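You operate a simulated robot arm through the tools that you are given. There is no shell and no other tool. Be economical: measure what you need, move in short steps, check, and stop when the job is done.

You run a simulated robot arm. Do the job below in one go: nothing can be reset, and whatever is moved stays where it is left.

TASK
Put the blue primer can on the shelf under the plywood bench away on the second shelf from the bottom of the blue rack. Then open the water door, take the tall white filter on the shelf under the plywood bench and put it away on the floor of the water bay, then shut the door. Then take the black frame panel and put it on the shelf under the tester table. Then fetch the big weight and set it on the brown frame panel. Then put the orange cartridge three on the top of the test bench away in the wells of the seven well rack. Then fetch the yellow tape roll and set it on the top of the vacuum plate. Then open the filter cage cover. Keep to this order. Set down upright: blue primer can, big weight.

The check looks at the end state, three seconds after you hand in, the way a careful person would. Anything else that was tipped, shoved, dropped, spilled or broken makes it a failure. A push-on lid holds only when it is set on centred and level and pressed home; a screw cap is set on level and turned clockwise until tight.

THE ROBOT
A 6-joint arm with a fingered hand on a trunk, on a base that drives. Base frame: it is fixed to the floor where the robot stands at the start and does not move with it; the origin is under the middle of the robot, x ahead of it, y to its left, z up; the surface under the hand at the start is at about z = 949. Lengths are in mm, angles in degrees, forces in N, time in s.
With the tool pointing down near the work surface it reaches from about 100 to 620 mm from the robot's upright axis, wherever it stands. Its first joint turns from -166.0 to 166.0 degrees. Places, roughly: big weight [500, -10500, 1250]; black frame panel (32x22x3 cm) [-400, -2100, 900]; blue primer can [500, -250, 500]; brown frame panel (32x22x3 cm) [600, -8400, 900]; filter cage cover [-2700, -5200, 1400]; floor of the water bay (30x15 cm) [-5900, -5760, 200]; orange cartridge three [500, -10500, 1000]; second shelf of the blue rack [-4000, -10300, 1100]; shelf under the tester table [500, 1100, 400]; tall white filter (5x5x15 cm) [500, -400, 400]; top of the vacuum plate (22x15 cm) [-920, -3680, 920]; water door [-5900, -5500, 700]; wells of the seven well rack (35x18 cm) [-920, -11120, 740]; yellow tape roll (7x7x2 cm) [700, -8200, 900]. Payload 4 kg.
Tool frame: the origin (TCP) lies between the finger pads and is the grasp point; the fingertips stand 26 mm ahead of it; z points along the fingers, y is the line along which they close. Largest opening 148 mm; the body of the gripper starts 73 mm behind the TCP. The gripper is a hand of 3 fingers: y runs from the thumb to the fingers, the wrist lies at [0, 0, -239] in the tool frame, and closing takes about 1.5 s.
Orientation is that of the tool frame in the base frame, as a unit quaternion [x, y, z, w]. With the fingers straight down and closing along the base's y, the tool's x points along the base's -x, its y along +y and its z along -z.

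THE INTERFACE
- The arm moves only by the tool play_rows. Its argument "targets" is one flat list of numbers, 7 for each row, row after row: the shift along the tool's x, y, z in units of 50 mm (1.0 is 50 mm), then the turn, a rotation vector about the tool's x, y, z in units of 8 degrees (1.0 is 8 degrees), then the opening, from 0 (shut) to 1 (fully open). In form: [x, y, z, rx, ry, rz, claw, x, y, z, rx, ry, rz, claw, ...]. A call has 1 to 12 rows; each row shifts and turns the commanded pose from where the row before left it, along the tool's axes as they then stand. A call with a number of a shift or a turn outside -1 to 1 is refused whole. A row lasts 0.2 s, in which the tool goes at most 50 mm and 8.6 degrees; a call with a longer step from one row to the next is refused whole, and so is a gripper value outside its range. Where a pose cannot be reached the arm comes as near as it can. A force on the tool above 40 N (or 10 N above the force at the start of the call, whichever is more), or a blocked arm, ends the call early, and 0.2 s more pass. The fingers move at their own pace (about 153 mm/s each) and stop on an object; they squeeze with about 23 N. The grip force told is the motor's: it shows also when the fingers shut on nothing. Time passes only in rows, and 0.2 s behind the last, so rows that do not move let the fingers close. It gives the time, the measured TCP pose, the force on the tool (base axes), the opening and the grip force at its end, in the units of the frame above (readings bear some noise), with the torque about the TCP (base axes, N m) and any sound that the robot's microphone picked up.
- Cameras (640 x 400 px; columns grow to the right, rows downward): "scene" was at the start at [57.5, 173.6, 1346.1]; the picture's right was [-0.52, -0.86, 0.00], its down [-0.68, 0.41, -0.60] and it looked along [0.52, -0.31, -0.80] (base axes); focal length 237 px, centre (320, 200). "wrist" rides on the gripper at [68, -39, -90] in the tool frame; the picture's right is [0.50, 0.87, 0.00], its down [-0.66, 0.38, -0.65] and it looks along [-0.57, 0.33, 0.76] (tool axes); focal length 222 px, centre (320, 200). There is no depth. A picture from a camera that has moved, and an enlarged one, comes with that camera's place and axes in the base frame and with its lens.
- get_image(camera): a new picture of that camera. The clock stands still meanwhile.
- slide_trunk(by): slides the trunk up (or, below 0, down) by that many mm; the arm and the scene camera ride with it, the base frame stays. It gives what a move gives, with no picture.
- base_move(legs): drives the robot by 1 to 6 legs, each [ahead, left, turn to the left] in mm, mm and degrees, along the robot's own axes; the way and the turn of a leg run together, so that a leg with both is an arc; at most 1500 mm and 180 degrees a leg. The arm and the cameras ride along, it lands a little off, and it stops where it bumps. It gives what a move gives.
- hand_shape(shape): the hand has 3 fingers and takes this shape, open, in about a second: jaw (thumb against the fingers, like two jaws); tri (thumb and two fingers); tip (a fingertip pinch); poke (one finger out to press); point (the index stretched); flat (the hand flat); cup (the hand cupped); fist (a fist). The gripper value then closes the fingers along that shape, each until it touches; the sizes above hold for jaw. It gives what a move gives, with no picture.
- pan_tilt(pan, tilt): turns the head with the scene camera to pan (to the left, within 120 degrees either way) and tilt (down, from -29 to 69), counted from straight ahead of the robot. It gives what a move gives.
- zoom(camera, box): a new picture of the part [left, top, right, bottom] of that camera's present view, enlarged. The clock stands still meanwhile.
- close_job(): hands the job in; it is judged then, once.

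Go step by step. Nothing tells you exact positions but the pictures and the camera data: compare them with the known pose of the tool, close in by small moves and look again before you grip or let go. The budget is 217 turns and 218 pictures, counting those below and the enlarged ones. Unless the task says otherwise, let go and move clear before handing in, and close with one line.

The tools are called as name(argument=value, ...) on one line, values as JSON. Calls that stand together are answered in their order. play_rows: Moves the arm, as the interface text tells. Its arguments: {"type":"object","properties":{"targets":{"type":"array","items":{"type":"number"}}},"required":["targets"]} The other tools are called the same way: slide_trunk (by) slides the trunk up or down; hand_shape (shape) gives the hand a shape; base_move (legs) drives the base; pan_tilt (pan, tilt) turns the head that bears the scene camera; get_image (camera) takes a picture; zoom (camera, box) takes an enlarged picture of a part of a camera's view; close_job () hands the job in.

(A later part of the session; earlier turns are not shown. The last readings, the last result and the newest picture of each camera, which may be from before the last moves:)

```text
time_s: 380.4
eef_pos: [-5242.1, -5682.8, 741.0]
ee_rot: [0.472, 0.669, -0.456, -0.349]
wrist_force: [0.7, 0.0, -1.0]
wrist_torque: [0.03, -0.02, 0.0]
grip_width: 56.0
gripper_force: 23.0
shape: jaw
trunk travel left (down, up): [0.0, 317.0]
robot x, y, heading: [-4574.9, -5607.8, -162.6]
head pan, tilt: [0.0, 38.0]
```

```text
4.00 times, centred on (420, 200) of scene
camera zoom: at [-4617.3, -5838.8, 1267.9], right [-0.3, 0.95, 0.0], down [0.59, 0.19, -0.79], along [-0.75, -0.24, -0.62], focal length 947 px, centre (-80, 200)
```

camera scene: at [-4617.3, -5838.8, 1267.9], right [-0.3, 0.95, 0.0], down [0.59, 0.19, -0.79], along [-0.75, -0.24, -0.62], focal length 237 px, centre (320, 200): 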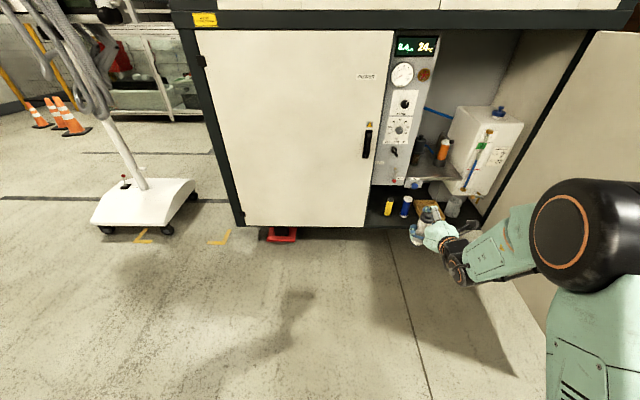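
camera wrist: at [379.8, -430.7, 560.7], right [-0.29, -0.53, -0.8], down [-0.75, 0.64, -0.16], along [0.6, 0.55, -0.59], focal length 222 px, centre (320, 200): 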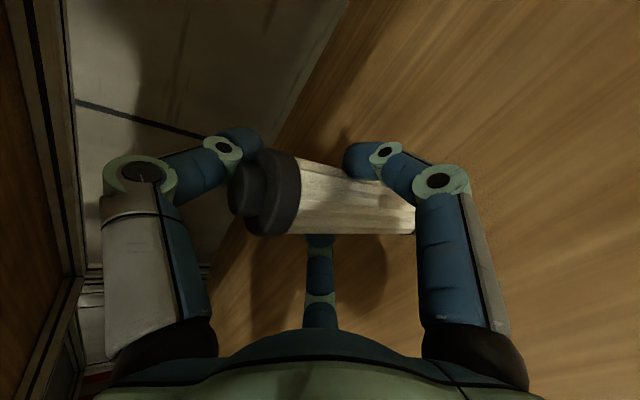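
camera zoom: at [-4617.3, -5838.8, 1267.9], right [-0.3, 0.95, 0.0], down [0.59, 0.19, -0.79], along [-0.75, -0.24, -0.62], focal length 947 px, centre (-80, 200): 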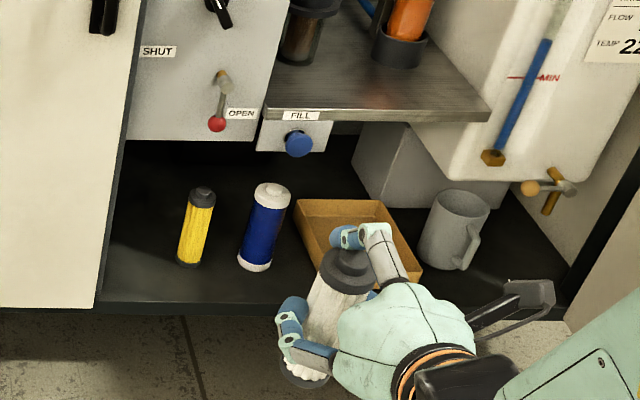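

Floor z comes out at about 206. The yellow filter is at (−5883, −5774) and the free slot at about (−5856, −5868). I'll lower the arm here, fix the heading, then compute the approach.

play_rows(targets=[0, 0.94, 0.34, 0, 0, 0, 0, 0, 0.94, 0.34, 0, 0, 0, 0, 0, 0.94, 0.34, 0, 0, 0, 0, 0, 0.94, 0.34, 0, 0, 0, 0, 0, 0.94, 0.34, 0, 0, 0, 0, 0, 0.94, 0.34, 0, 0, 0, 0, 0, 0.94, 0.34, 0, 0, 0, 0, 0, 0.94, 0.34, 0, 0, 0, 0, 0, 0, 0, 0, 0, 0, 0])

base_move(legs=[[0, 0, -2], [150, 280, 0]])

get_image(camera="scene")

get_image(camera="wrist")

```text
time_s: 382.4
eef_pos: [-5245.3, -5672.3, 339.7]
ee_rot: [0.473, 0.669, -0.455, -0.349]
wrist_force: [-0.3, -0.1, -0.6]
wrist_torque: [-0.06, 0.0, 0.01]
grip_width: 55.8
gripper_force: 22.6
shape: jaw
trunk travel left (down, up): [0.0, 317.0]
robot x, y, heading: [-4572.9, -5608.2, -162.6]
head pan, tilt: [0.0, 38.0]
```

```text
time_s: 385.9
eef_pos: [-5310.6, -5965.5, 339.5]
ee_rot: [0.482, 0.662, -0.45, -0.355]
wrist_force: [-0.3, 0.3, -1.2]
wrist_torque: [0.02, 0.0, -0.02]
grip_width: 55.5
gripper_force: 22.8
shape: jaw
trunk travel left (down, up): [0.0, 317.0]
robot x, y, heading: [-4638.7, -5923.2, -164.0]
head pan, tilt: [0.0, 38.0]
```

```text
124 pictures are left
camera scene: at [-4687.9, -6151.8, 1267.8], right [-0.28, 0.96, 0.0], down [0.59, 0.17, -0.79], along [-0.76, -0.22, -0.62], focal length 237 px, centre (320, 200)
```

scene: 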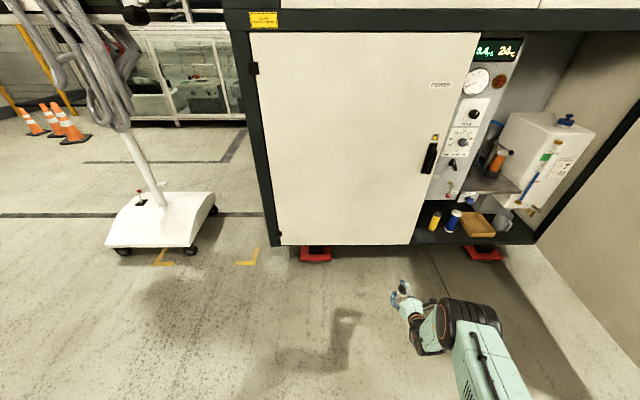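

```text
123 pictures are left
camera wrist: at [-5259.9, -5884.1, 409.4], right [0.13, 0.59, -0.8], down [0.9, -0.41, -0.16], along [-0.42, -0.69, -0.59], focal length 222 px, centre (320, 200)
```

wrist: 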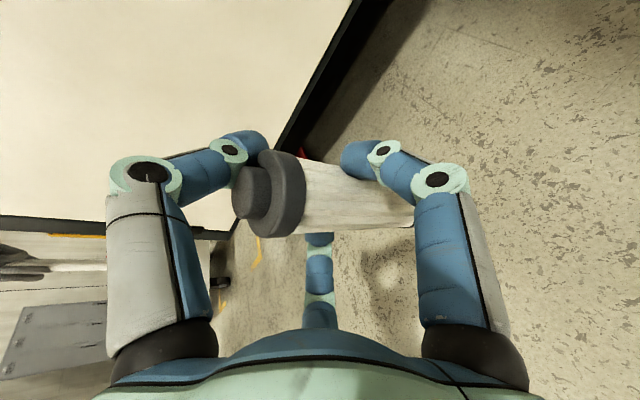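

I strafed the wrong way, so I'll correct with 245 mm right. The filter has pivoted about 10° in the grip (bottom forward), so I'll pitch 10° more nose-down to make it vertical.

play_rows(targets=[0, 0, 0, -0.6, 0, 0, 0, 0, 0, 0, -0.6, 0, 0, 0])

base_move(legs=[[0, -245, 0], [300, 0, 0]])

zoom(camera="scene", box=[320, 140, 560, 290])

get_image(camera="wrist")

```text
time_s: 386.5
eef_pos: [-5309.6, -5966.4, 338.3]
ee_rot: [0.511, 0.697, -0.392, -0.314]
wrist_force: [0.4, -0.1, -0.6]
wrist_torque: [-0.02, -0.01, -0.03]
grip_width: 55.8
gripper_force: 23.6
shape: jaw
trunk travel left (down, up): [0.0, 317.0]
robot x, y, heading: [-4636.4, -5921.8, -164.0]
head pan, tilt: [0.0, 38.0]
```

```text
time_s: 390.9
eef_pos: [-5665.8, -5828.6, 338.2]
ee_rot: [0.507, 0.699, -0.395, -0.312]
wrist_force: [0.5, 0.7, -0.9]
wrist_torque: [-0.02, 0.0, 0.01]
grip_width: 55.7
gripper_force: 23.4
shape: jaw
trunk travel left (down, up): [0.0, 317.0]
robot x, y, heading: [-4991.9, -5774.8, -163.7]
head pan, tilt: [0.0, 38.0]
```

```text
2.67 times, centred on (440, 215) of scene
camera zoom: at [-5042.4, -6006.2, 1267.8], right [-0.28, 0.96, 0.0], down [0.59, 0.18, -0.79], along [-0.76, -0.22, -0.62], focal length 631 px, centre (0, 160)
```

zoom: 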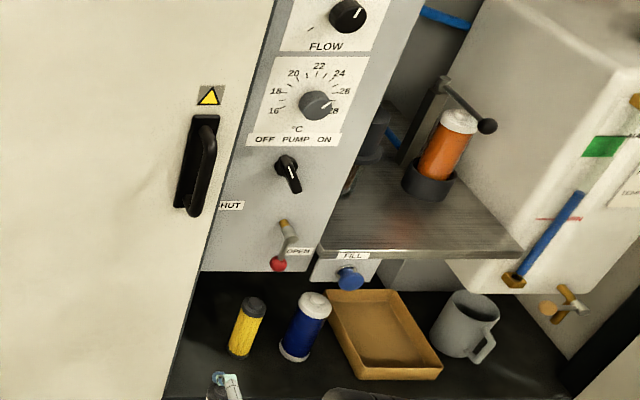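

```text
121 pictures are left
camera wrist: at [-5628.2, -5748.4, 419.6], right [0.25, 0.63, -0.73], down [0.91, -0.41, -0.03], along [-0.32, -0.66, -0.68], focal length 222 px, centre (320, 200)
```

wrist: 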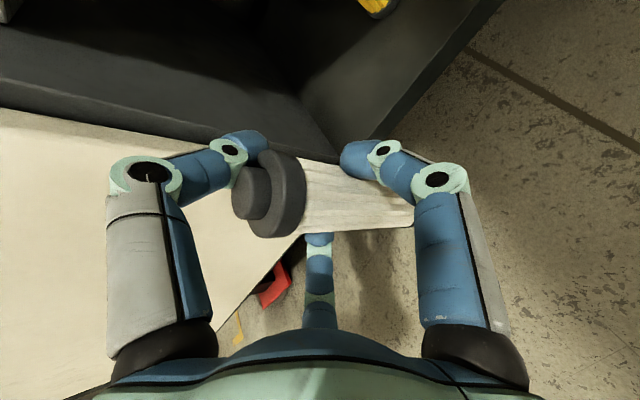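

Next: 15 mm right and 110 mm ahead, then recheck.

base_move(legs=[[110, -15, 0]])

get_image(camera="wrist")

zoom(camera="scene", box=[320, 180, 560, 330])

```text
time_s: 392.1
eef_pos: [-5776.5, -5841.3, 337.6]
ee_rot: [0.507, 0.699, -0.395, -0.314]
wrist_force: [-0.1, 0.0, -1.4]
wrist_torque: [0.02, 0.0, -0.03]
grip_width: 55.6
gripper_force: 22.7
shape: jaw
trunk travel left (down, up): [0.0, 317.0]
robot x, y, heading: [-5103.4, -5790.1, -163.7]
head pan, tilt: [0.0, 38.0]
```

```text
120 pictures are left
camera wrist: at [-5737.4, -5763.8, 419.5], right [0.26, 0.63, -0.73], down [0.91, -0.41, -0.03], along [-0.32, -0.66, -0.68], focal length 222 px, centre (320, 200)
```

wrist: 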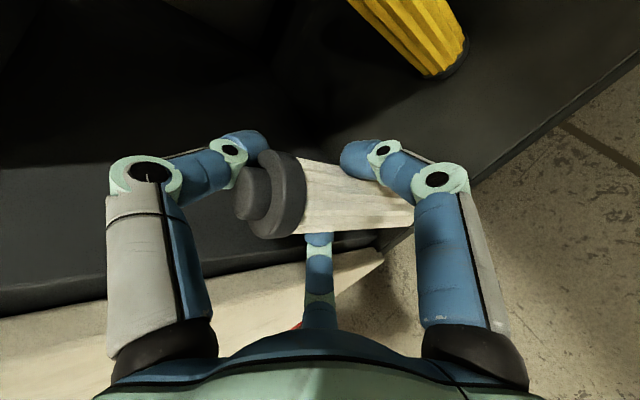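

```text
2.67 times, centred on (440, 255) of scene
camera zoom: at [-5152.3, -6022.9, 1267.8], right [-0.28, 0.96, 0.0], down [0.59, 0.17, -0.79], along [-0.76, -0.22, -0.62], focal length 631 px, centre (0, 53)
```

zoom: 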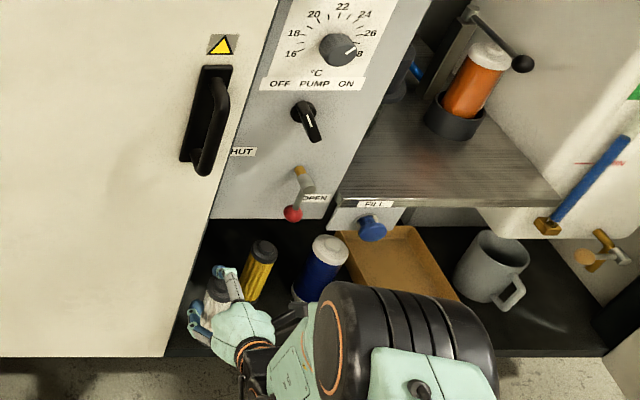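

The wall and yellow filter clearances look fine. Advancing 85 mm to the slot.

base_move(legs=[[84, 0, 0]])

get_image(camera="wrist")

```text
time_s: 393.1
eef_pos: [-5856.6, -5864.1, 338.9]
ee_rot: [0.508, 0.698, -0.395, -0.313]
wrist_force: [0.4, 0.1, -0.2]
wrist_torque: [-0.02, -0.03, -0.01]
grip_width: 55.6
gripper_force: 23.1
shape: jaw
trunk travel left (down, up): [0.0, 317.0]
robot x, y, heading: [-5183.4, -5813.9, -163.7]
head pan, tilt: [0.0, 38.0]
```

```text
118 pictures are left
camera wrist: at [-5817.1, -5786.2, 419.5], right [0.26, 0.63, -0.73], down [0.91, -0.41, -0.03], along [-0.32, -0.66, -0.68], focal length 222 px, centre (320, 200)
```

wrist: 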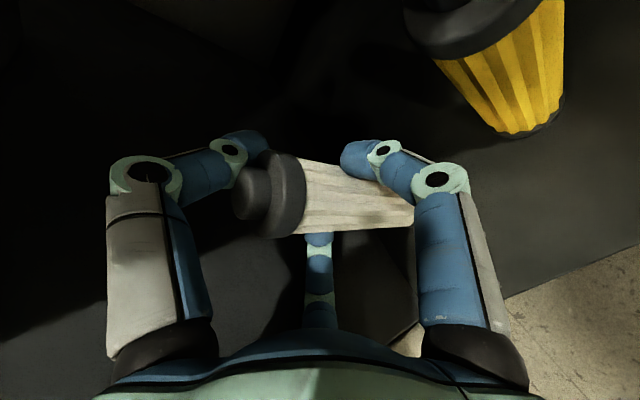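

Lowering with force checks.

play_rows(targets=[0, 0.217, 0.125, 0, 0, 0, 0, 0, 0.217, 0.125, 0, 0, 0, 0, 0, 0.087, 0.05, 0, 0, 0, 0, 0, 0, 0, 0, 0, 0, 0])

```text
time_s: 394.1
eef_pos: [-5856.7, -5863.2, 311.7]
ee_rot: [0.507, 0.698, -0.395, -0.315]
wrist_force: [3.5, 2.0, 18.1]
wrist_torque: [-0.11, -0.06, 0.01]
grip_width: 57.7
gripper_force: 23.0
shape: jaw
trunk travel left (down, up): [0.0, 317.0]
robot x, y, heading: [-5183.8, -5818.5, -163.5]
head pan, tilt: [0.0, 38.0]
```

Contact. Releasing gently.

play_rows(targets=[0, 0, 0, 0, 0, 0, 0.45, 0, 0, 0, 0, 0, 0, 0.5, 0, 0, 0, 0, 0, 0, 0.6, 0, 0, 0, 0, 0, 0, 0.6])

get_image(camera="wrist")

```text
time_s: 395.1
eef_pos: [-5854.6, -5862.9, 308.3]
ee_rot: [0.51, 0.698, -0.394, -0.314]
wrist_force: [-4.2, 13.0, -0.4]
wrist_torque: [0.23, 0.12, 0.64]
grip_width: 84.5
gripper_force: 0.0
shape: jaw
trunk travel left (down, up): [0.0, 317.0]
robot x, y, heading: [-5183.1, -5817.1, -163.8]
head pan, tilt: [0.0, 38.0]
```

```text
117 pictures are left
camera wrist: at [-5816.7, -5784.2, 389.4], right [0.26, 0.63, -0.73], down [0.91, -0.41, -0.03], along [-0.32, -0.66, -0.68], focal length 222 px, centre (320, 200)
```

wrist: 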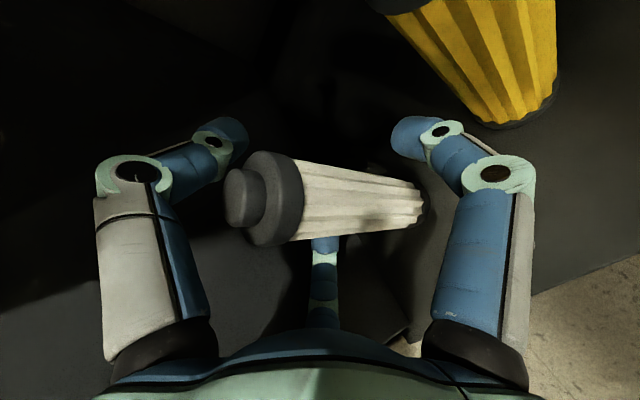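

The filter stands upright. A finger is brushing the left wall, so I'll ease the opening, shift right a touch and rise so the thumb clears the top before backing out.

play_rows(targets=[0.1, 0, 0, 0, 0, 0, 0.55, 0, -0.35, -0.2, 0, 0, 0, 0.55, 0, -0.45, -0.26, 0, 0, 0, 0.55, 0, -0.2, -0.12, 0, 0, 0, 0.55])

get_image(camera="wrist")

```text
time_s: 396.1
eef_pos: [-5855.5, -5862.2, 366.2]
ee_rot: [0.509, 0.699, -0.394, -0.313]
wrist_force: [-2.3, 5.2, -1.1]
wrist_torque: [0.16, 0.11, 0.26]
grip_width: 80.2
gripper_force: 0.1
shape: jaw
trunk travel left (down, up): [0.0, 317.0]
robot x, y, heading: [-5185.5, -5817.0, -163.6]
head pan, tilt: [0.0, 38.0]
```

```text
116 pictures are left
camera wrist: at [-5817.1, -5783.2, 448.6], right [0.26, 0.63, -0.73], down [0.91, -0.41, -0.03], along [-0.32, -0.66, -0.68], focal length 222 px, centre (320, 200)
```

wrist: 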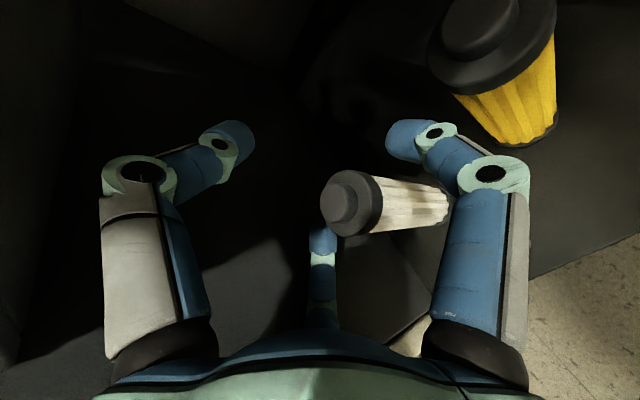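

Clear. Backing straight out.

base_move(legs=[[-350, 0, 0]])

zoom(camera="scene", box=[320, 140, 560, 290])

```text
time_s: 398.4
eef_pos: [-5525.0, -5767.6, 369.0]
ee_rot: [0.507, 0.699, -0.395, -0.313]
wrist_force: [-0.1, 0.6, 0.5]
wrist_torque: [0.03, -0.01, 0.0]
grip_width: 81.9
gripper_force: 0.1
shape: jaw
trunk travel left (down, up): [0.0, 317.0]
robot x, y, heading: [-4853.6, -5720.0, -163.7]
head pan, tilt: [0.0, 38.0]
```

```text
2.67 times, centred on (440, 215) of scene
camera zoom: at [-4900.7, -5949.0, 1267.8], right [-0.28, 0.96, 0.0], down [0.59, 0.17, -0.79], along [-0.76, -0.22, -0.62], focal length 631 px, centre (0, 160)
```

zoom: 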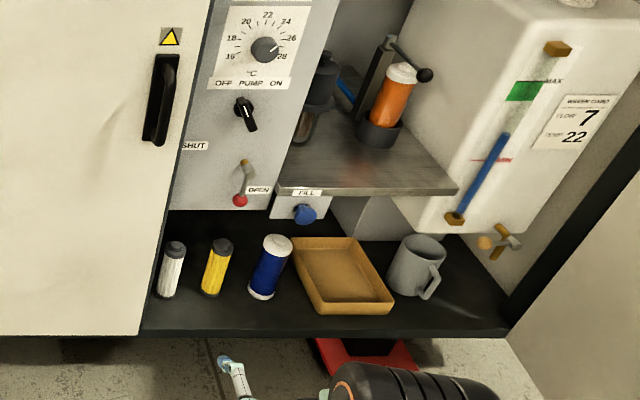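

The filter is in place in line with the others. Next I'll shut the door: raise and level the hand, make a closed fist-like tip and go round to the door's outer face.

play_rows(targets=[0, -0.866, -0.5, 0, 0, 0, 0.3, 0, -0.866, -0.5, 0, 0, 0, 0, 0, -0.866, -0.5, 0, 0, 0, 0, 0, -0.866, -0.5, 0, 0, 0, 0, 0, -0.866, -0.5, 0, 0, 0, 0, 0, -0.866, -0.5, 0, 0, 0, 0, 0, -0.866, -0.5, 0, 0, 0, 0, 0, -0.866, -0.5, 0, 0, 0, 0, 0, 0, 0, 1, 0, 0, 0, 0, 0, 0, 1, 0, 0, 0, 0, 0, 0, 1, 0, 0, 0, 0, 0, 0, 0.7, 0, 0, 0])

slide_trunk(by=130)

base_move(legs=[[0, 0, 95.7], [-1184, 860, 0]])

pan_tilt(pan=-20, tilt=30)

get_image(camera="scene")

```text
time_s: 401.0
eef_pos: [-5518.2, -5780.0, 768.1]
ee_rot: [0.41, 0.574, -0.561, -0.432]
wrist_force: [-0.3, 1.0, -0.4]
wrist_torque: [-0.01, 0.02, 0.05]
grip_width: 0.0
gripper_force: 23.1
shape: jaw
trunk travel left (down, up): [0.0, 317.0]
robot x, y, heading: [-4850.5, -5715.8, -163.4]
head pan, tilt: [0.0, 38.0]
```

```text
time_s: 402.6
eef_pos: [-5517.2, -5780.1, 897.3]
ee_rot: [0.411, 0.576, -0.56, -0.431]
wrist_force: [-0.2, 0.1, 0.2]
wrist_torque: [-0.01, 0.01, 0.03]
grip_width: 0.0
gripper_force: 22.9
shape: jaw
trunk travel left (down, up): [-130.0, 187.0]
robot x, y, heading: [-4854.7, -5716.5, -163.6]
head pan, tilt: [0.0, 38.0]
```

```text
time_s: 414.5
eef_pos: [-4364.8, -4940.1, 896.3]
ee_rot: [0.141, -0.692, 0.698, -0.115]
wrist_force: [-0.5, 0.2, 0.4]
wrist_torque: [0.02, 0.0, 0.03]
grip_width: 0.0
gripper_force: 23.0
shape: jaw
trunk travel left (down, up): [-130.0, 187.0]
robot x, y, heading: [-4473.4, -4287.4, -69.3]
head pan, tilt: [0.0, 38.0]
```

```text
time_s: 415.3
eef_pos: [-4364.3, -4941.4, 896.5]
ee_rot: [0.141, -0.693, 0.698, -0.116]
wrist_force: [0.4, -0.3, -0.7]
wrist_torque: [-0.02, 0.01, 0.0]
grip_width: 0.0
gripper_force: 22.8
shape: jaw
trunk travel left (down, up): [-130.0, 187.0]
robot x, y, heading: [-4474.8, -4280.8, -69.6]
head pan, tilt: [-20.0, 30.0]
```

```text
114 pictures are left
camera scene: at [-4280.5, -4284.6, 1411.5], right [-1.0, -0.01, 0.0], down [0.0, 0.5, -0.87], along [0.01, -0.87, -0.5], focal length 237 px, centre (320, 200)
```

scene: 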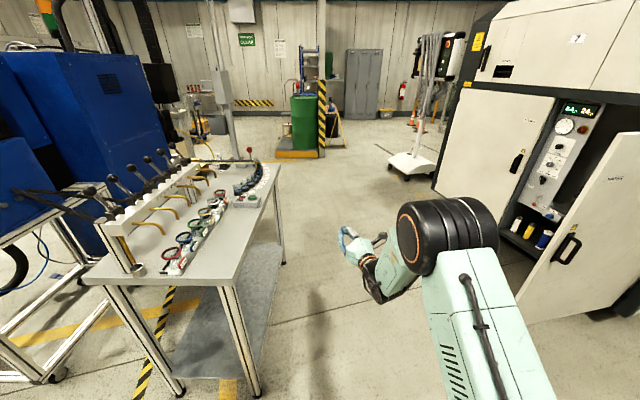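

base_move(legs=[[-561, 0, 0], [0, -956, 0]])

get_image(camera="scene")

```text
time_s: 426.9
eef_pos: [-5453.3, -4765.1, 897.0]
ee_rot: [0.143, -0.692, 0.698, -0.118]
wrist_force: [0.7, 0.8, 0.4]
wrist_torque: [0.0, -0.01, 0.01]
grip_width: 0.0
gripper_force: 22.9
shape: jaw
trunk travel left (down, up): [-130.0, 187.0]
robot x, y, heading: [-5565.9, -4107.8, -69.1]
head pan, tilt: [-20.0, 30.0]
```

```text
113 pictures are left
camera scene: at [-5372.2, -4108.1, 1411.6], right [-1.0, -0.01, 0.0], down [-0.01, 0.5, -0.87], along [0.01, -0.87, -0.5], focal length 237 px, centre (320, 200)
```

scene: 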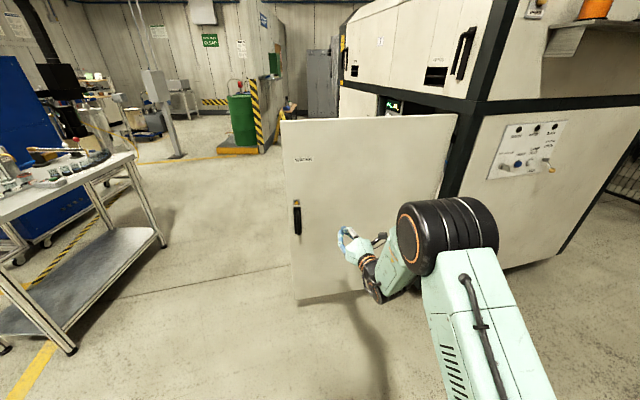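

The hand faces the door's outer side. I'll advance to contact and start arcing it shut.

base_move(legs=[[205, 0, 0], [125.3, 120.8, -10], [125.3, 120.8, -10], [125.3, 120.8, -10]])

get_image(camera="scene")

```text
time_s: 432.4
eef_pos: [-5324.5, -5254.6, 897.5]
ee_rot: [0.039, 0.706, -0.704, -0.066]
wrist_force: [0.3, 0.1, 0.4]
wrist_torque: [0.01, -0.01, 0.0]
grip_width: 0.1
gripper_force: 22.7
shape: jaw
trunk travel left (down, up): [-130.0, 187.0]
robot x, y, heading: [-5097.2, -4627.9, -98.9]
head pan, tilt: [-20.0, 30.0]
```

```text
112 pictures are left
camera scene: at [-4930.7, -4723.0, 1411.5], right [-0.88, 0.48, 0.0], down [0.24, 0.44, -0.87], along [-0.42, -0.76, -0.5], focal length 237 px, centre (320, 200)
```

scene: 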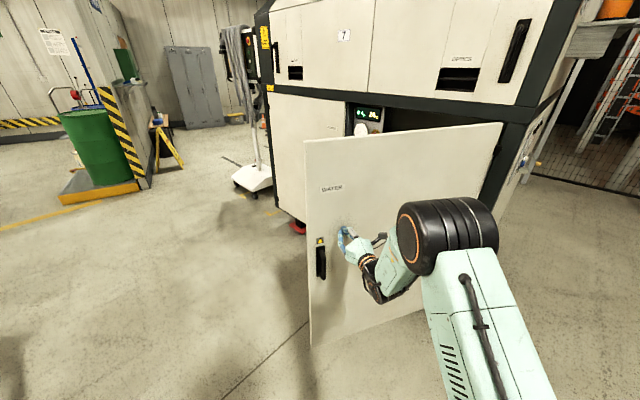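

The door follows. More arcs.

base_move(legs=[[125, 122, -10], [125, 122, -10], [125, 122, -10], [125, 122, -10], [125, 122, -10]])

get_image(camera="scene")

```text
time_s: 439.5
eef_pos: [-5571.0, -5690.5, 896.2]
ee_rot: [0.335, 0.623, -0.61, -0.357]
wrist_force: [-0.1, -0.4, -0.1]
wrist_torque: [0.01, 0.0, -0.02]
grip_width: 0.1
gripper_force: 22.4
shape: jaw
trunk travel left (down, up): [-130.0, 187.0]
robot x, y, heading: [-4944.6, -5460.5, -149.0]
head pan, tilt: [-20.0, 30.0]
```

```text
111 pictures are left
camera scene: at [-4912.7, -5652.3, 1411.5], right [-0.19, 0.98, 0.0], down [0.49, 0.1, -0.87], along [-0.85, -0.17, -0.5], focal length 237 px, centre (320, 200)
```

scene: 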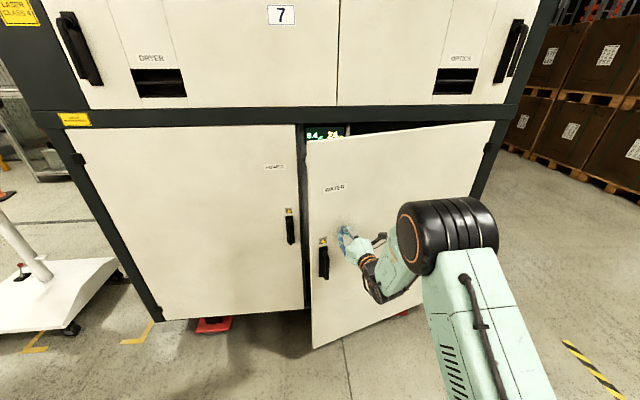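

Nearly shut. One more arc plus a gentle straight push.

base_move(legs=[[125, 122, -10], [60, 30, -3]])

get_image(camera="scene")

```text
time_s: 441.9
eef_pos: [-5711.1, -5756.8, 896.3]
ee_rot: [0.404, 0.58, -0.565, -0.425]
wrist_force: [0.5, -0.3, 0.1]
wrist_torque: [-0.03, 0.03, 0.0]
grip_width: 0.0
gripper_force: 22.9
shape: jaw
trunk travel left (down, up): [-130.0, 187.0]
robot x, y, heading: [-5048.2, -5680.0, -162.1]
head pan, tilt: [-20.0, 30.0]
```

```text
110 pictures are left
camera scene: at [-5061.4, -5868.1, 1411.5], right [0.04, 1.0, 0.0], down [0.5, -0.02, -0.87], along [-0.87, 0.03, -0.5], focal length 237 px, centre (320, 200)
```

scene: 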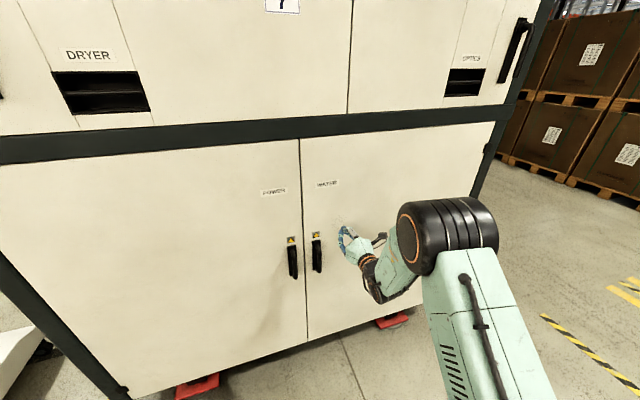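

It looks almost flush. I'll press gently with the arm until I feel the stop.

play_rows(targets=[0, 0, 0.3, 0, 0, 0, 0, 0, 0, 0.3, 0, 0, 0, 0, 0, 0, 0.3, 0, 0, 0, 0, 0, 0, 0.3, 0, 0, 0, 0, 0, 0, 0, 0, 0, 0, 0])

zoom(camera="scene", box=[240, 110, 500, 350])

```text
time_s: 442.7
eef_pos: [-5747.3, -5766.8, 896.0]
ee_rot: [0.404, 0.58, -0.566, -0.424]
wrist_force: [10.8, 1.8, 3.3]
wrist_torque: [0.0, 0.13, -0.03]
grip_width: 0.3
gripper_force: 23.0
shape: jaw
trunk travel left (down, up): [-130.0, 187.0]
robot x, y, heading: [-5044.0, -5678.4, -162.0]
head pan, tilt: [-20.0, 30.0]
stopped in row 4: the force on the tool passed its limit at 50 N (the readings are from after the stop); the commanded pose is now the measured one
```

```text
1.67 times, centred on (370, 230) of scene
camera zoom: at [-5058.9, -5867.1, 1411.7], right [0.04, 1.0, 0.0], down [0.5, -0.02, -0.87], along [-0.87, 0.03, -0.5], focal length 395 px, centre (237, 150)
```

zoom: 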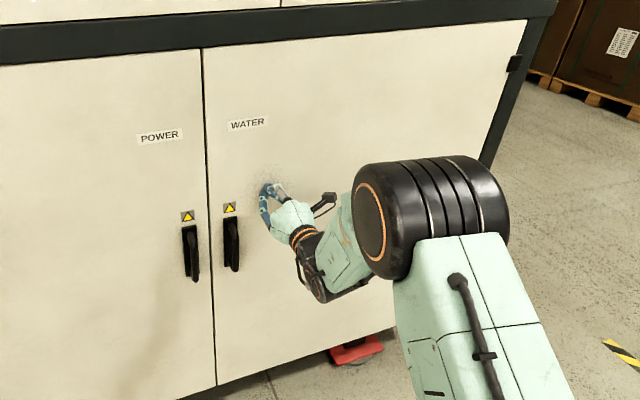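

The water door is shut flush. I'll back away and test, in free space, a steep (about 60° down) hand pose near z 430, which I'd like for placing the frame panel on the low shelf.

base_move(legs=[[-500, 0, 0]])

slide_trunk(by=-130)

play_rows(targets=[0, 0, 0, -1, 0, 0, 0.5, 0, 0, 0, -1, 0, 0, 0.5, 0, 0, 0, -1, 0, 0, 0.5, 0, 0, 0, -1, 0, 0, 0.5, 0, 0, 0, -1, 0, 0, 0.5, 0, 0, 0, -1, 0, 0, 0.5, 0, 0, 0, -1, 0, 0, 0.5, 0, 0, 0, -0.5, 0, 0, 0.5])

play_rows(targets=[0, 0.5, 0.866, 0, 0, 0, 0.5, 0, 0.5, 0.866, 0, 0, 0, 0.5, 0, 0.5, 0.866, 0, 0, 0, 0.5, 0, 0.5, 0.866, 0, 0, 0, 0.5, 0, 0.5, 0.866, 0, 0, 0, 0.5, 0, 0.5, 0.866, 0, 0, 0, 0.5])

get_image(camera="scene")

```text
time_s: 445.6
eef_pos: [-5267.6, -5610.4, 895.6]
ee_rot: [0.406, 0.581, -0.563, -0.425]
wrist_force: [0.0, -0.3, 0.0]
wrist_torque: [-0.02, 0.02, 0.0]
grip_width: 0.0
gripper_force: 23.2
shape: jaw
trunk travel left (down, up): [-130.0, 187.0]
robot x, y, heading: [-4567.2, -5521.7, -162.3]
head pan, tilt: [-20.0, 30.0]
```

```text
time_s: 447.2
eef_pos: [-5267.7, -5609.4, 765.6]
ee_rot: [0.405, 0.58, -0.564, -0.426]
wrist_force: [-0.5, -0.6, -0.1]
wrist_torque: [0.02, 0.01, 0.01]
grip_width: 0.0
gripper_force: 23.5
shape: jaw
trunk travel left (down, up): [0.0, 317.0]
robot x, y, heading: [-4566.5, -5523.5, -162.2]
head pan, tilt: [-20.0, 30.0]
```

```text
time_s: 449.0
eef_pos: [-5264.5, -5624.3, 766.7]
ee_rot: [0.538, 0.774, -0.275, -0.192]
wrist_force: [0.1, 0.2, -0.2]
wrist_torque: [0.0, 0.02, 0.01]
grip_width: 74.0
gripper_force: 0.0
shape: jaw
out of reach, approached as far as the arm can: row 6, 7
trunk travel left (down, up): [0.0, 317.0]
robot x, y, heading: [-4567.1, -5517.9, -162.4]
head pan, tilt: [-20.0, 30.0]
```

```text
time_s: 450.4
eef_pos: [-5310.0, -5639.3, 467.5]
ee_rot: [0.537, 0.774, -0.275, -0.192]
wrist_force: [-0.9, 0.0, 0.3]
wrist_torque: [-0.02, 0.03, 0.0]
grip_width: 73.9
gripper_force: 0.2
shape: jaw
trunk travel left (down, up): [0.0, 317.0]
robot x, y, heading: [-4563.5, -5520.1, -162.2]
head pan, tilt: [-20.0, 30.0]
```

```text
108 pictures are left
camera scene: at [-4615.9, -5724.3, 1280.1], right [0.04, 1.0, 0.0], down [0.5, -0.02, -0.87], along [-0.87, 0.04, -0.5], focal length 237 px, centre (320, 200)
```

scene: 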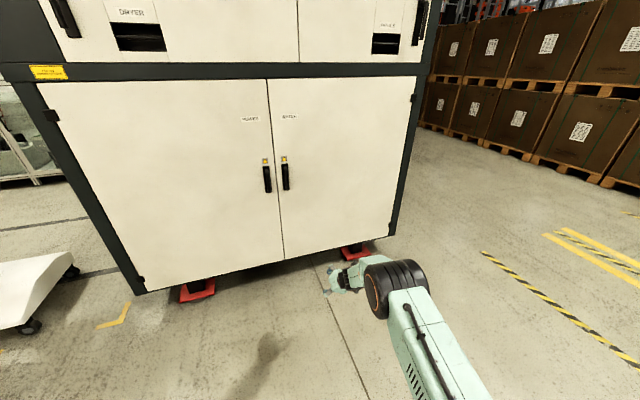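

A pitch of about 50° is reachable there. Next I'll go look closely at the black frame panel: raise the arm and drive NE back to the first area.

play_rows(targets=[0, -0.63, -0.777, 0, 0, 0, 0.5, 0, -0.63, -0.777, 0, 0, 0, 0.5, 0, -0.63, -0.777, 0, 0, 0, 0.5, 0, -0.63, -0.777, 0, 0, 0, 0.5, 0, -0.63, -0.777, 0, 0, 0, 0.5, 0, -0.63, -0.777, 0, 0, 0, 0.5])

base_move(legs=[[0, 0, -118], [1250, 0, 0], [0, 0, -30], [1370, 0, 0], [1370, 0, -2]])

pan_tilt(pan=-15, tilt=20)

get_image(camera="scene")

```text
time_s: 451.8
eef_pos: [-5310.2, -5641.7, 770.8]
ee_rot: [0.538, 0.774, -0.274, -0.191]
wrist_force: [-0.9, -0.1, 1.0]
wrist_torque: [-0.02, -0.01, -0.03]
grip_width: 73.6
gripper_force: 0.1
shape: jaw
trunk travel left (down, up): [0.0, 317.0]
robot x, y, heading: [-4567.0, -5523.6, -162.3]
head pan, tilt: [-20.0, 30.0]
```

```text
time_s: 477.5
eef_pos: [-1734.5, -1939.7, 768.1]
ee_rot: [0.873, -0.354, 0.128, -0.309]
wrist_force: [-0.2, 0.3, -0.1]
wrist_torque: [0.0, 0.0, 0.03]
grip_width: 73.8
gripper_force: 0.1
shape: jaw
trunk travel left (down, up): [0.0, 317.0]
robot x, y, heading: [-2356.4, -2366.6, 43.1]
head pan, tilt: [-20.0, 30.0]
```

```text
time_s: 478.2
eef_pos: [-1734.3, -1940.2, 770.0]
ee_rot: [0.873, -0.354, 0.126, -0.311]
wrist_force: [-0.3, 0.0, -0.1]
wrist_torque: [-0.04, -0.02, 0.0]
grip_width: 74.0
gripper_force: 0.0
shape: jaw
trunk travel left (down, up): [0.0, 317.0]
robot x, y, heading: [-2354.6, -2370.9, 43.2]
head pan, tilt: [-15.0, 20.0]
```

```text
107 pictures are left
camera scene: at [-2400.6, -2152.5, 1296.2], right [0.47, -0.88, 0.0], down [-0.3, -0.16, -0.94], along [0.83, 0.44, -0.34], focal length 237 px, centre (320, 200)
```

scene: 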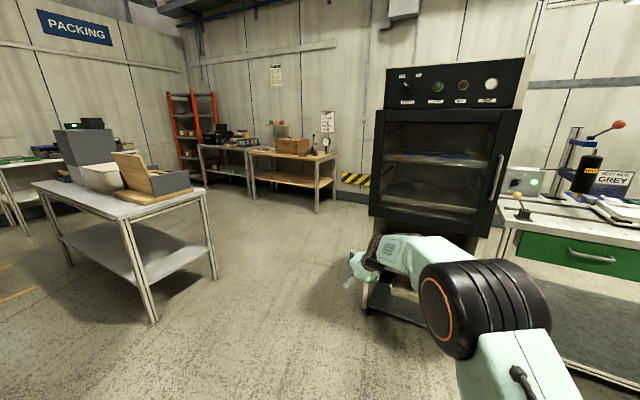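

base_move(legs=[[0, 0, 5], [1590, 0, 0], [0, 0, -26], [850, 0, 0], [0, 0, -112]])

pan_tilt(pan=0, tilt=30)

get_image(camera="scene")

```text
refused: 1590 is not a number from -1500 to 1500
```

```text
time_s: 479.0
eef_pos: [-1734.7, -1941.2, 769.5]
ee_rot: [0.873, -0.354, 0.126, -0.309]
wrist_force: [-0.1, 0.0, -0.4]
wrist_torque: [0.02, 0.02, 0.0]
grip_width: 74.0
gripper_force: 0.0
shape: jaw
trunk travel left (down, up): [0.0, 317.0]
robot x, y, heading: [-2354.4, -2366.9, 43.1]
head pan, tilt: [0.0, 30.0]
```

```text
106 pictures are left
camera scene: at [-2416.7, -2134.6, 1280.2], right [0.68, -0.73, 0.0], down [-0.36, -0.34, -0.87], along [0.63, 0.59, -0.5], focal length 237 px, centre (320, 200)
```

scene: 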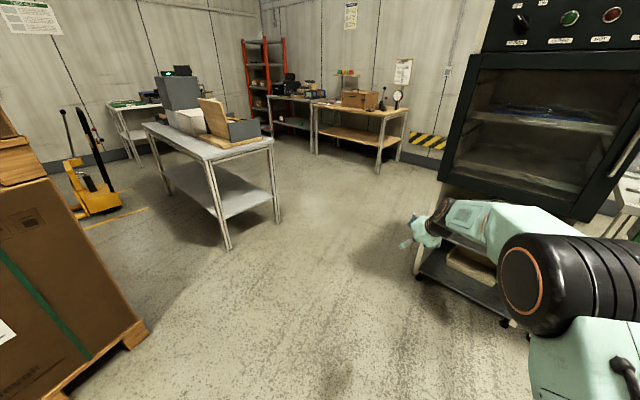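

base_move(legs=[[0, 0, 5], [800, 0, 0], [790, 0, 0], [0, 0, -26], [850, 0, 0], [0, 0, -112]])

get_image(camera="scene")

```text
time_s: 498.0
eef_pos: [-672.4, -1546.6, 770.5]
ee_rot: [-0.002, 0.942, -0.335, -0.001]
wrist_force: [0.5, -0.5, -0.6]
wrist_torque: [0.04, 0.01, 0.01]
grip_width: 74.0
gripper_force: 0.1
shape: jaw
trunk travel left (down, up): [0.0, 317.0]
robot x, y, heading: [-528.6, -809.8, -92.3]
head pan, tilt: [0.0, 30.0]
```

```text
105 pictures are left
camera scene: at [-323.7, -929.2, 1280.2], right [-1.0, 0.04, 0.0], down [0.02, 0.5, -0.87], along [-0.04, -0.87, -0.5], focal length 237 px, centre (320, 200)
```

scene: 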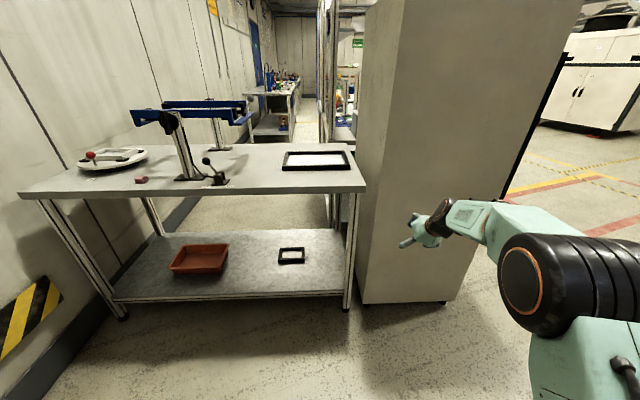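

zoom(camera="scene", box=[240, 120, 400, 220])

pan_tilt(pan=120, tilt=30)

get_image(camera="scene")

```text
4.00 times, centred on (320, 170) of scene
camera zoom: at [-323.7, -929.2, 1280.2], right [-1.0, 0.04, 0.0], down [0.02, 0.5, -0.87], along [-0.04, -0.87, -0.5], focal length 947 px, centre (320, 320)
```

zoom: 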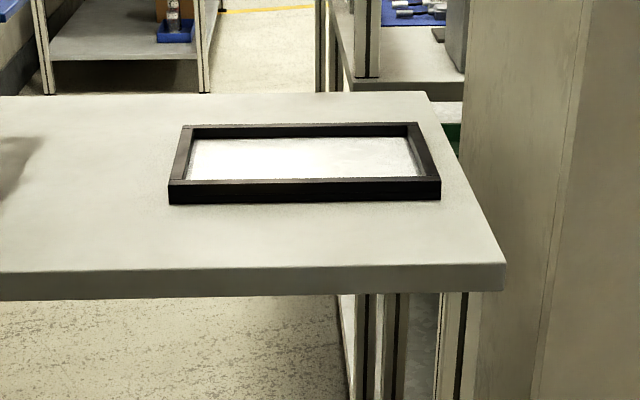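

```text
time_s: 500.0
eef_pos: [-670.2, -1548.1, 769.4]
ee_rot: [-0.002, 0.942, -0.335, -0.001]
wrist_force: [-0.1, -0.1, -0.8]
wrist_torque: [-0.03, 0.02, 0.01]
grip_width: 73.9
gripper_force: 0.1
shape: jaw
trunk travel left (down, up): [0.0, 317.0]
robot x, y, heading: [-528.3, -805.3, -92.2]
head pan, tilt: [120.0, 30.0]
```

```text
103 pictures are left
camera scene: at [-239.5, -797.1, 1280.2], right [0.46, -0.89, 0.0], down [-0.44, -0.23, -0.87], along [0.77, 0.4, -0.5], focal length 237 px, centre (320, 200)
```

scene: 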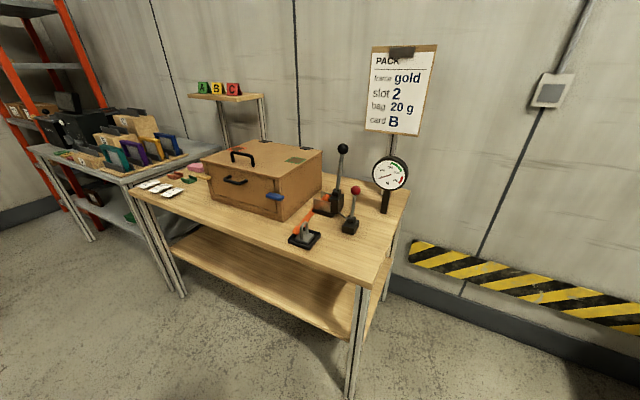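

The panel lies flat on the steel table (z ≈ 840), its front edge about 170 mm from the table edge. My plan is to hook its front rail from inside with closed fingertips and draw it to overhang the table edge. Then I'll grip it level with the thumb on top.

slide_trunk(by=190)

base_move(legs=[[0, 317, 0], [400, 0, 0]])

play_rows(targets=[0, 0, 0, 0, 0, 0, 0, 0, 0, 0, 0, 0, 0, 0, 0, 0, 0, 0, 0, 0, 0])

pan_tilt(pan=-5, tilt=45)

get_image(camera="scene")

get_image(camera="wrist")

```text
time_s: 502.1
eef_pos: [-671.6, -1547.4, 958.2]
ee_rot: [-0.001, 0.942, -0.334, 0.0]
wrist_force: [0.0, 0.3, 0.4]
wrist_torque: [0.01, 0.01, -0.01]
grip_width: 73.9
gripper_force: 0.0
shape: jaw
trunk travel left (down, up): [-190.0, 127.0]
robot x, y, heading: [-529.8, -807.9, -92.6]
head pan, tilt: [120.0, 30.0]
```

```text
time_s: 507.4
eef_pos: [-387.2, -1956.3, 960.1]
ee_rot: [-0.001, 0.942, -0.335, 0.0]
wrist_force: [0.0, -0.1, 0.4]
wrist_torque: [-0.02, 0.04, 0.03]
grip_width: 73.4
gripper_force: 0.1
shape: jaw
trunk travel left (down, up): [-190.0, 127.0]
robot x, y, heading: [-238.4, -1214.8, -92.7]
head pan, tilt: [120.0, 30.0]
```

```text
time_s: 508.2
eef_pos: [-386.3, -1955.7, 959.5]
ee_rot: [-0.001, 0.942, -0.335, -0.001]
wrist_force: [0.1, -0.7, -0.3]
wrist_torque: [0.01, 0.02, -0.02]
grip_width: 0.0
gripper_force: 22.7
shape: jaw
trunk travel left (down, up): [-190.0, 127.0]
robot x, y, heading: [-240.6, -1216.5, -92.6]
head pan, tilt: [120.0, 30.0]
```

```text
time_s: 510.3
eef_pos: [-386.8, -1956.0, 958.8]
ee_rot: [-0.001, 0.942, -0.335, 0.0]
wrist_force: [0.9, 0.1, 0.2]
wrist_torque: [0.01, -0.01, -0.01]
grip_width: 0.2
gripper_force: 22.7
shape: jaw
trunk travel left (down, up): [-190.0, 127.0]
robot x, y, heading: [-239.0, -1215.2, -92.8]
head pan, tilt: [-5.0, 45.0]
```

```text
102 pictures are left
camera scene: at [-41.6, -1280.8, 1447.7], right [-0.99, 0.13, 0.0], down [0.09, 0.7, -0.71], along [-0.09, -0.7, -0.71], focal length 237 px, centre (320, 200)
```

scene: 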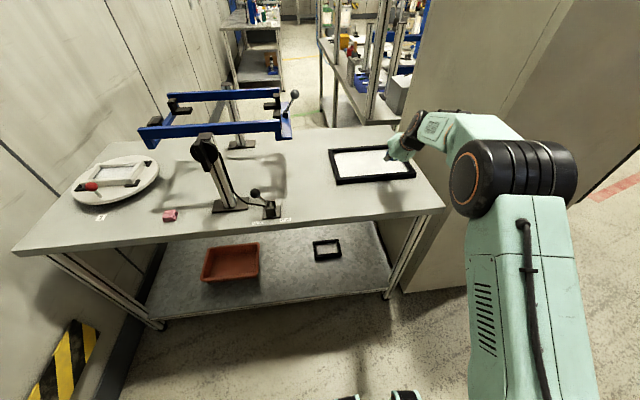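

```text
101 pictures are left
camera wrist: at [-454.3, -1929.7, 1054.6], right [-0.5, 0.67, -0.55], down [0.65, 0.71, 0.27], along [0.57, -0.22, -0.79], focal length 222 px, centre (320, 200)
```

wrist: 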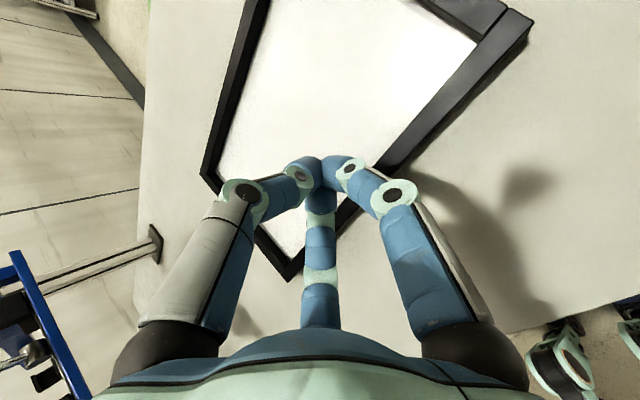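

Panel front edge is at y ≈ −1948, x −505 to −190. I'll move the tips over the inside of the front rail and descend partway.

play_rows(targets=[-0.78, -0.43, 0.35, 0, 0, 0, 0, 0, 0.4, 0.5, 0, 0, 0, 0, 0, 0.4, 0.5, 0, 0, 0, 0, 0, 0, 0, 0, 0, 0, 0])

get_image(camera="wrist")

zoom(camera="scene", box=[300, 110, 460, 210])

```text
time_s: 511.3
eef_pos: [-348.3, -1985.1, 892.6]
ee_rot: [-0.002, 0.943, -0.334, -0.001]
wrist_force: [-0.8, 0.9, -0.6]
wrist_torque: [-0.03, 0.02, 0.04]
grip_width: 0.1
gripper_force: 23.2
shape: jaw
trunk travel left (down, up): [-190.0, 127.0]
robot x, y, heading: [-240.0, -1215.0, -92.6]
head pan, tilt: [-5.0, 45.0]
```

```text
100 pictures are left
camera wrist: at [-415.3, -1959.6, 987.9], right [-0.5, 0.67, -0.55], down [0.65, 0.71, 0.27], along [0.57, -0.22, -0.79], focal length 222 px, centre (320, 200)
```

wrist: 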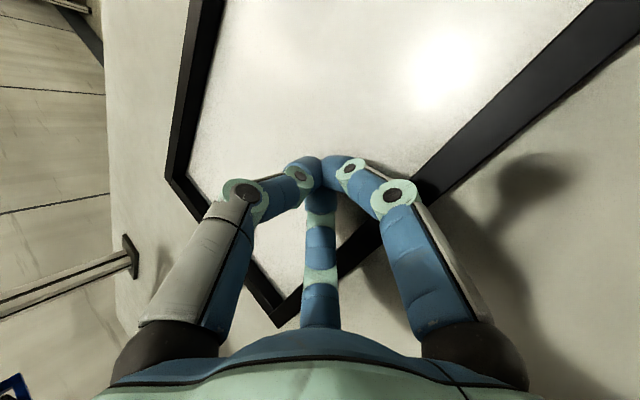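

```text
4.00 times, centred on (380, 160) of scene
camera zoom: at [-41.6, -1280.5, 1447.8], right [-0.99, 0.13, 0.0], down [0.09, 0.7, -0.71], along [-0.09, -0.7, -0.71], focal length 947 px, centre (80, 360)
```

zoom: 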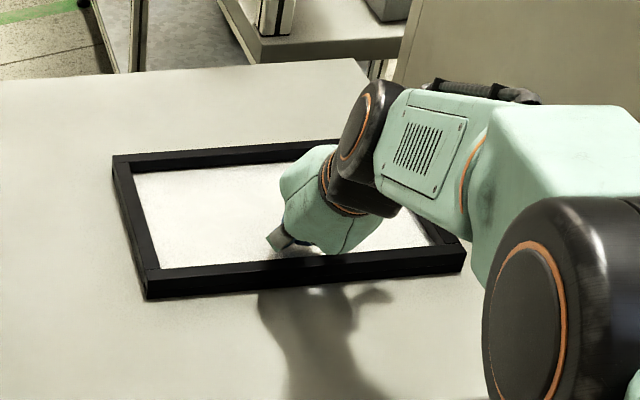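

play_rows(targets=[0, 0.06, 0.08, 0, 0, 0, 0, 0, 0.06, 0.08, 0, 0, 0, 0, 0, 0.06, 0.08, 0, 0, 0, 0, 0, 0, 0, 0, 0, 0, 0])

play_rows(targets=[0, 0.04, 0.05, 0, 0, 0, 0, 0, 0.04, 0.05, 0, 0, 0, 0, 0, 0, 0, 0, 0, 0, 0])

```text
time_s: 512.3
eef_pos: [-348.0, -1983.3, 884.4]
ee_rot: [-0.001, 0.941, -0.337, -0.001]
wrist_force: [-1.3, 4.7, 18.8]
wrist_torque: [-0.14, 0.03, -0.04]
grip_width: 0.0
gripper_force: 23.1
shape: jaw
trunk travel left (down, up): [-190.0, 127.0]
robot x, y, heading: [-237.4, -1215.1, -92.5]
head pan, tilt: [-5.0, 45.0]
```

```text
time_s: 513.1
eef_pos: [-346.2, -1984.0, 879.7]
ee_rot: [-0.002, 0.941, -0.338, -0.001]
wrist_force: [-1.2, 6.6, 35.1]
wrist_torque: [-0.41, 0.04, 0.03]
grip_width: 0.0
gripper_force: 23.1
shape: jaw
trunk travel left (down, up): [-190.0, 127.0]
robot x, y, heading: [-242.5, -1214.1, -92.7]
head pan, tilt: [-5.0, 45.0]
```

Contact. I'll see whether it's the pane or the rail.

play_rows(targets=[0, -0.06, -0.075, 0, 0, 0, 0, 0, 0, 0, 0, 0, 0, 0])

zoom(camera="scene", box=[340, 130, 420, 180])

zoom(camera="wrist", box=[240, 100, 480, 250])

```text
time_s: 513.7
eef_pos: [-347.9, -1984.0, 880.1]
ee_rot: [-0.001, 0.942, -0.336, -0.001]
wrist_force: [-1.5, -2.0, 21.8]
wrist_torque: [-0.36, 0.05, -0.02]
grip_width: 0.0
gripper_force: 23.1
shape: jaw
trunk travel left (down, up): [-190.0, 127.0]
robot x, y, heading: [-241.6, -1212.8, -92.3]
head pan, tilt: [-5.0, 45.0]
```

```text
8.00 times, centred on (380, 155) of scene
camera zoom: at [-41.4, -1278.5, 1447.8], right [-0.99, 0.13, 0.0], down [0.09, 0.7, -0.71], along [-0.09, -0.7, -0.71], focal length 1894 px, centre (-160, 560)
```

zoom: 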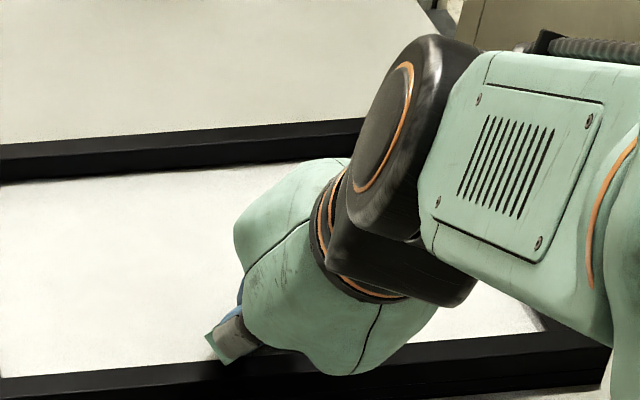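

```text
2.67 times, centred on (360, 175) of wrist
camera zoom: at [-414.7, -1957.5, 975.0], right [-0.5, 0.67, -0.55], down [0.65, 0.71, 0.27], along [0.57, -0.22, -0.79], focal length 592 px, centre (213, 267)
```

zoom: 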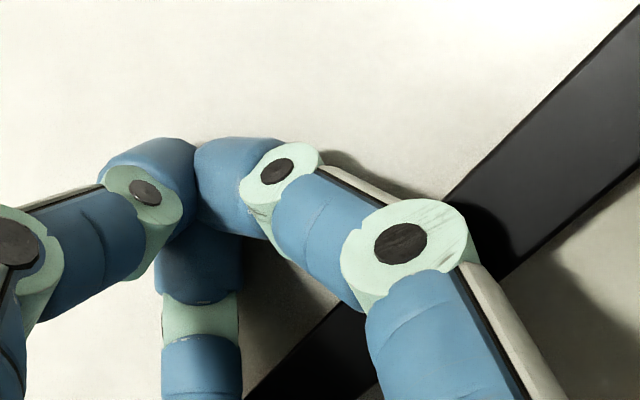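

Fingers straddle over the rail with tips inside. I'll try drawing it back a little with light downward pressure.

base_move(legs=[[-60, 0, 0]])

get_image(camera="wrist")

zoom(camera="scene", box=[300, 110, 460, 210])

```text
time_s: 514.6
eef_pos: [-344.1, -1923.5, 880.1]
ee_rot: [-0.001, 0.942, -0.336, -0.001]
wrist_force: [-0.2, 3.1, 16.7]
wrist_torque: [-0.2, 0.01, 0.0]
grip_width: 0.2
gripper_force: 23.1
shape: jaw
trunk travel left (down, up): [-190.0, 127.0]
robot x, y, heading: [-238.2, -1157.2, -92.6]
head pan, tilt: [-5.0, 45.0]
```

```text
96 pictures are left
camera wrist: at [-412.4, -1897.3, 975.4], right [-0.5, 0.67, -0.55], down [0.65, 0.71, 0.27], along [0.57, -0.22, -0.79], focal length 222 px, centre (320, 200)
```

wrist: 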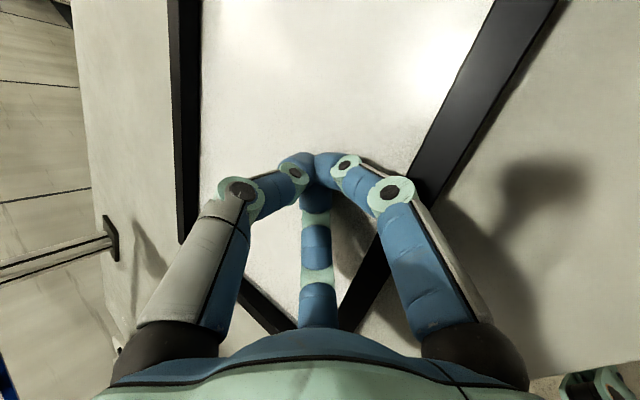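

```text
4.00 times, centred on (380, 160) of scene
camera zoom: at [-38.6, -1218.5, 1447.8], right [-0.99, 0.13, 0.0], down [0.09, 0.7, -0.71], along [-0.09, -0.7, -0.71], focal length 947 px, centre (80, 360)
```

zoom: 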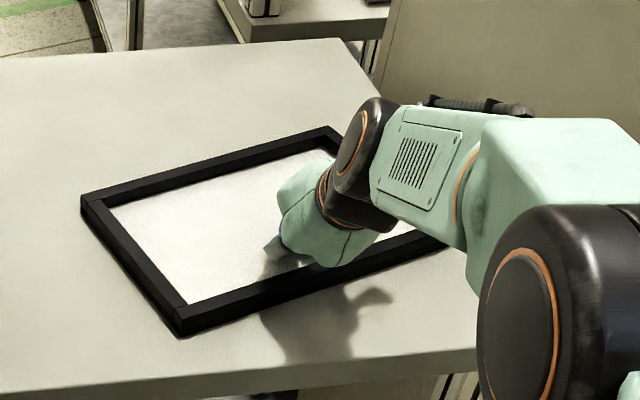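

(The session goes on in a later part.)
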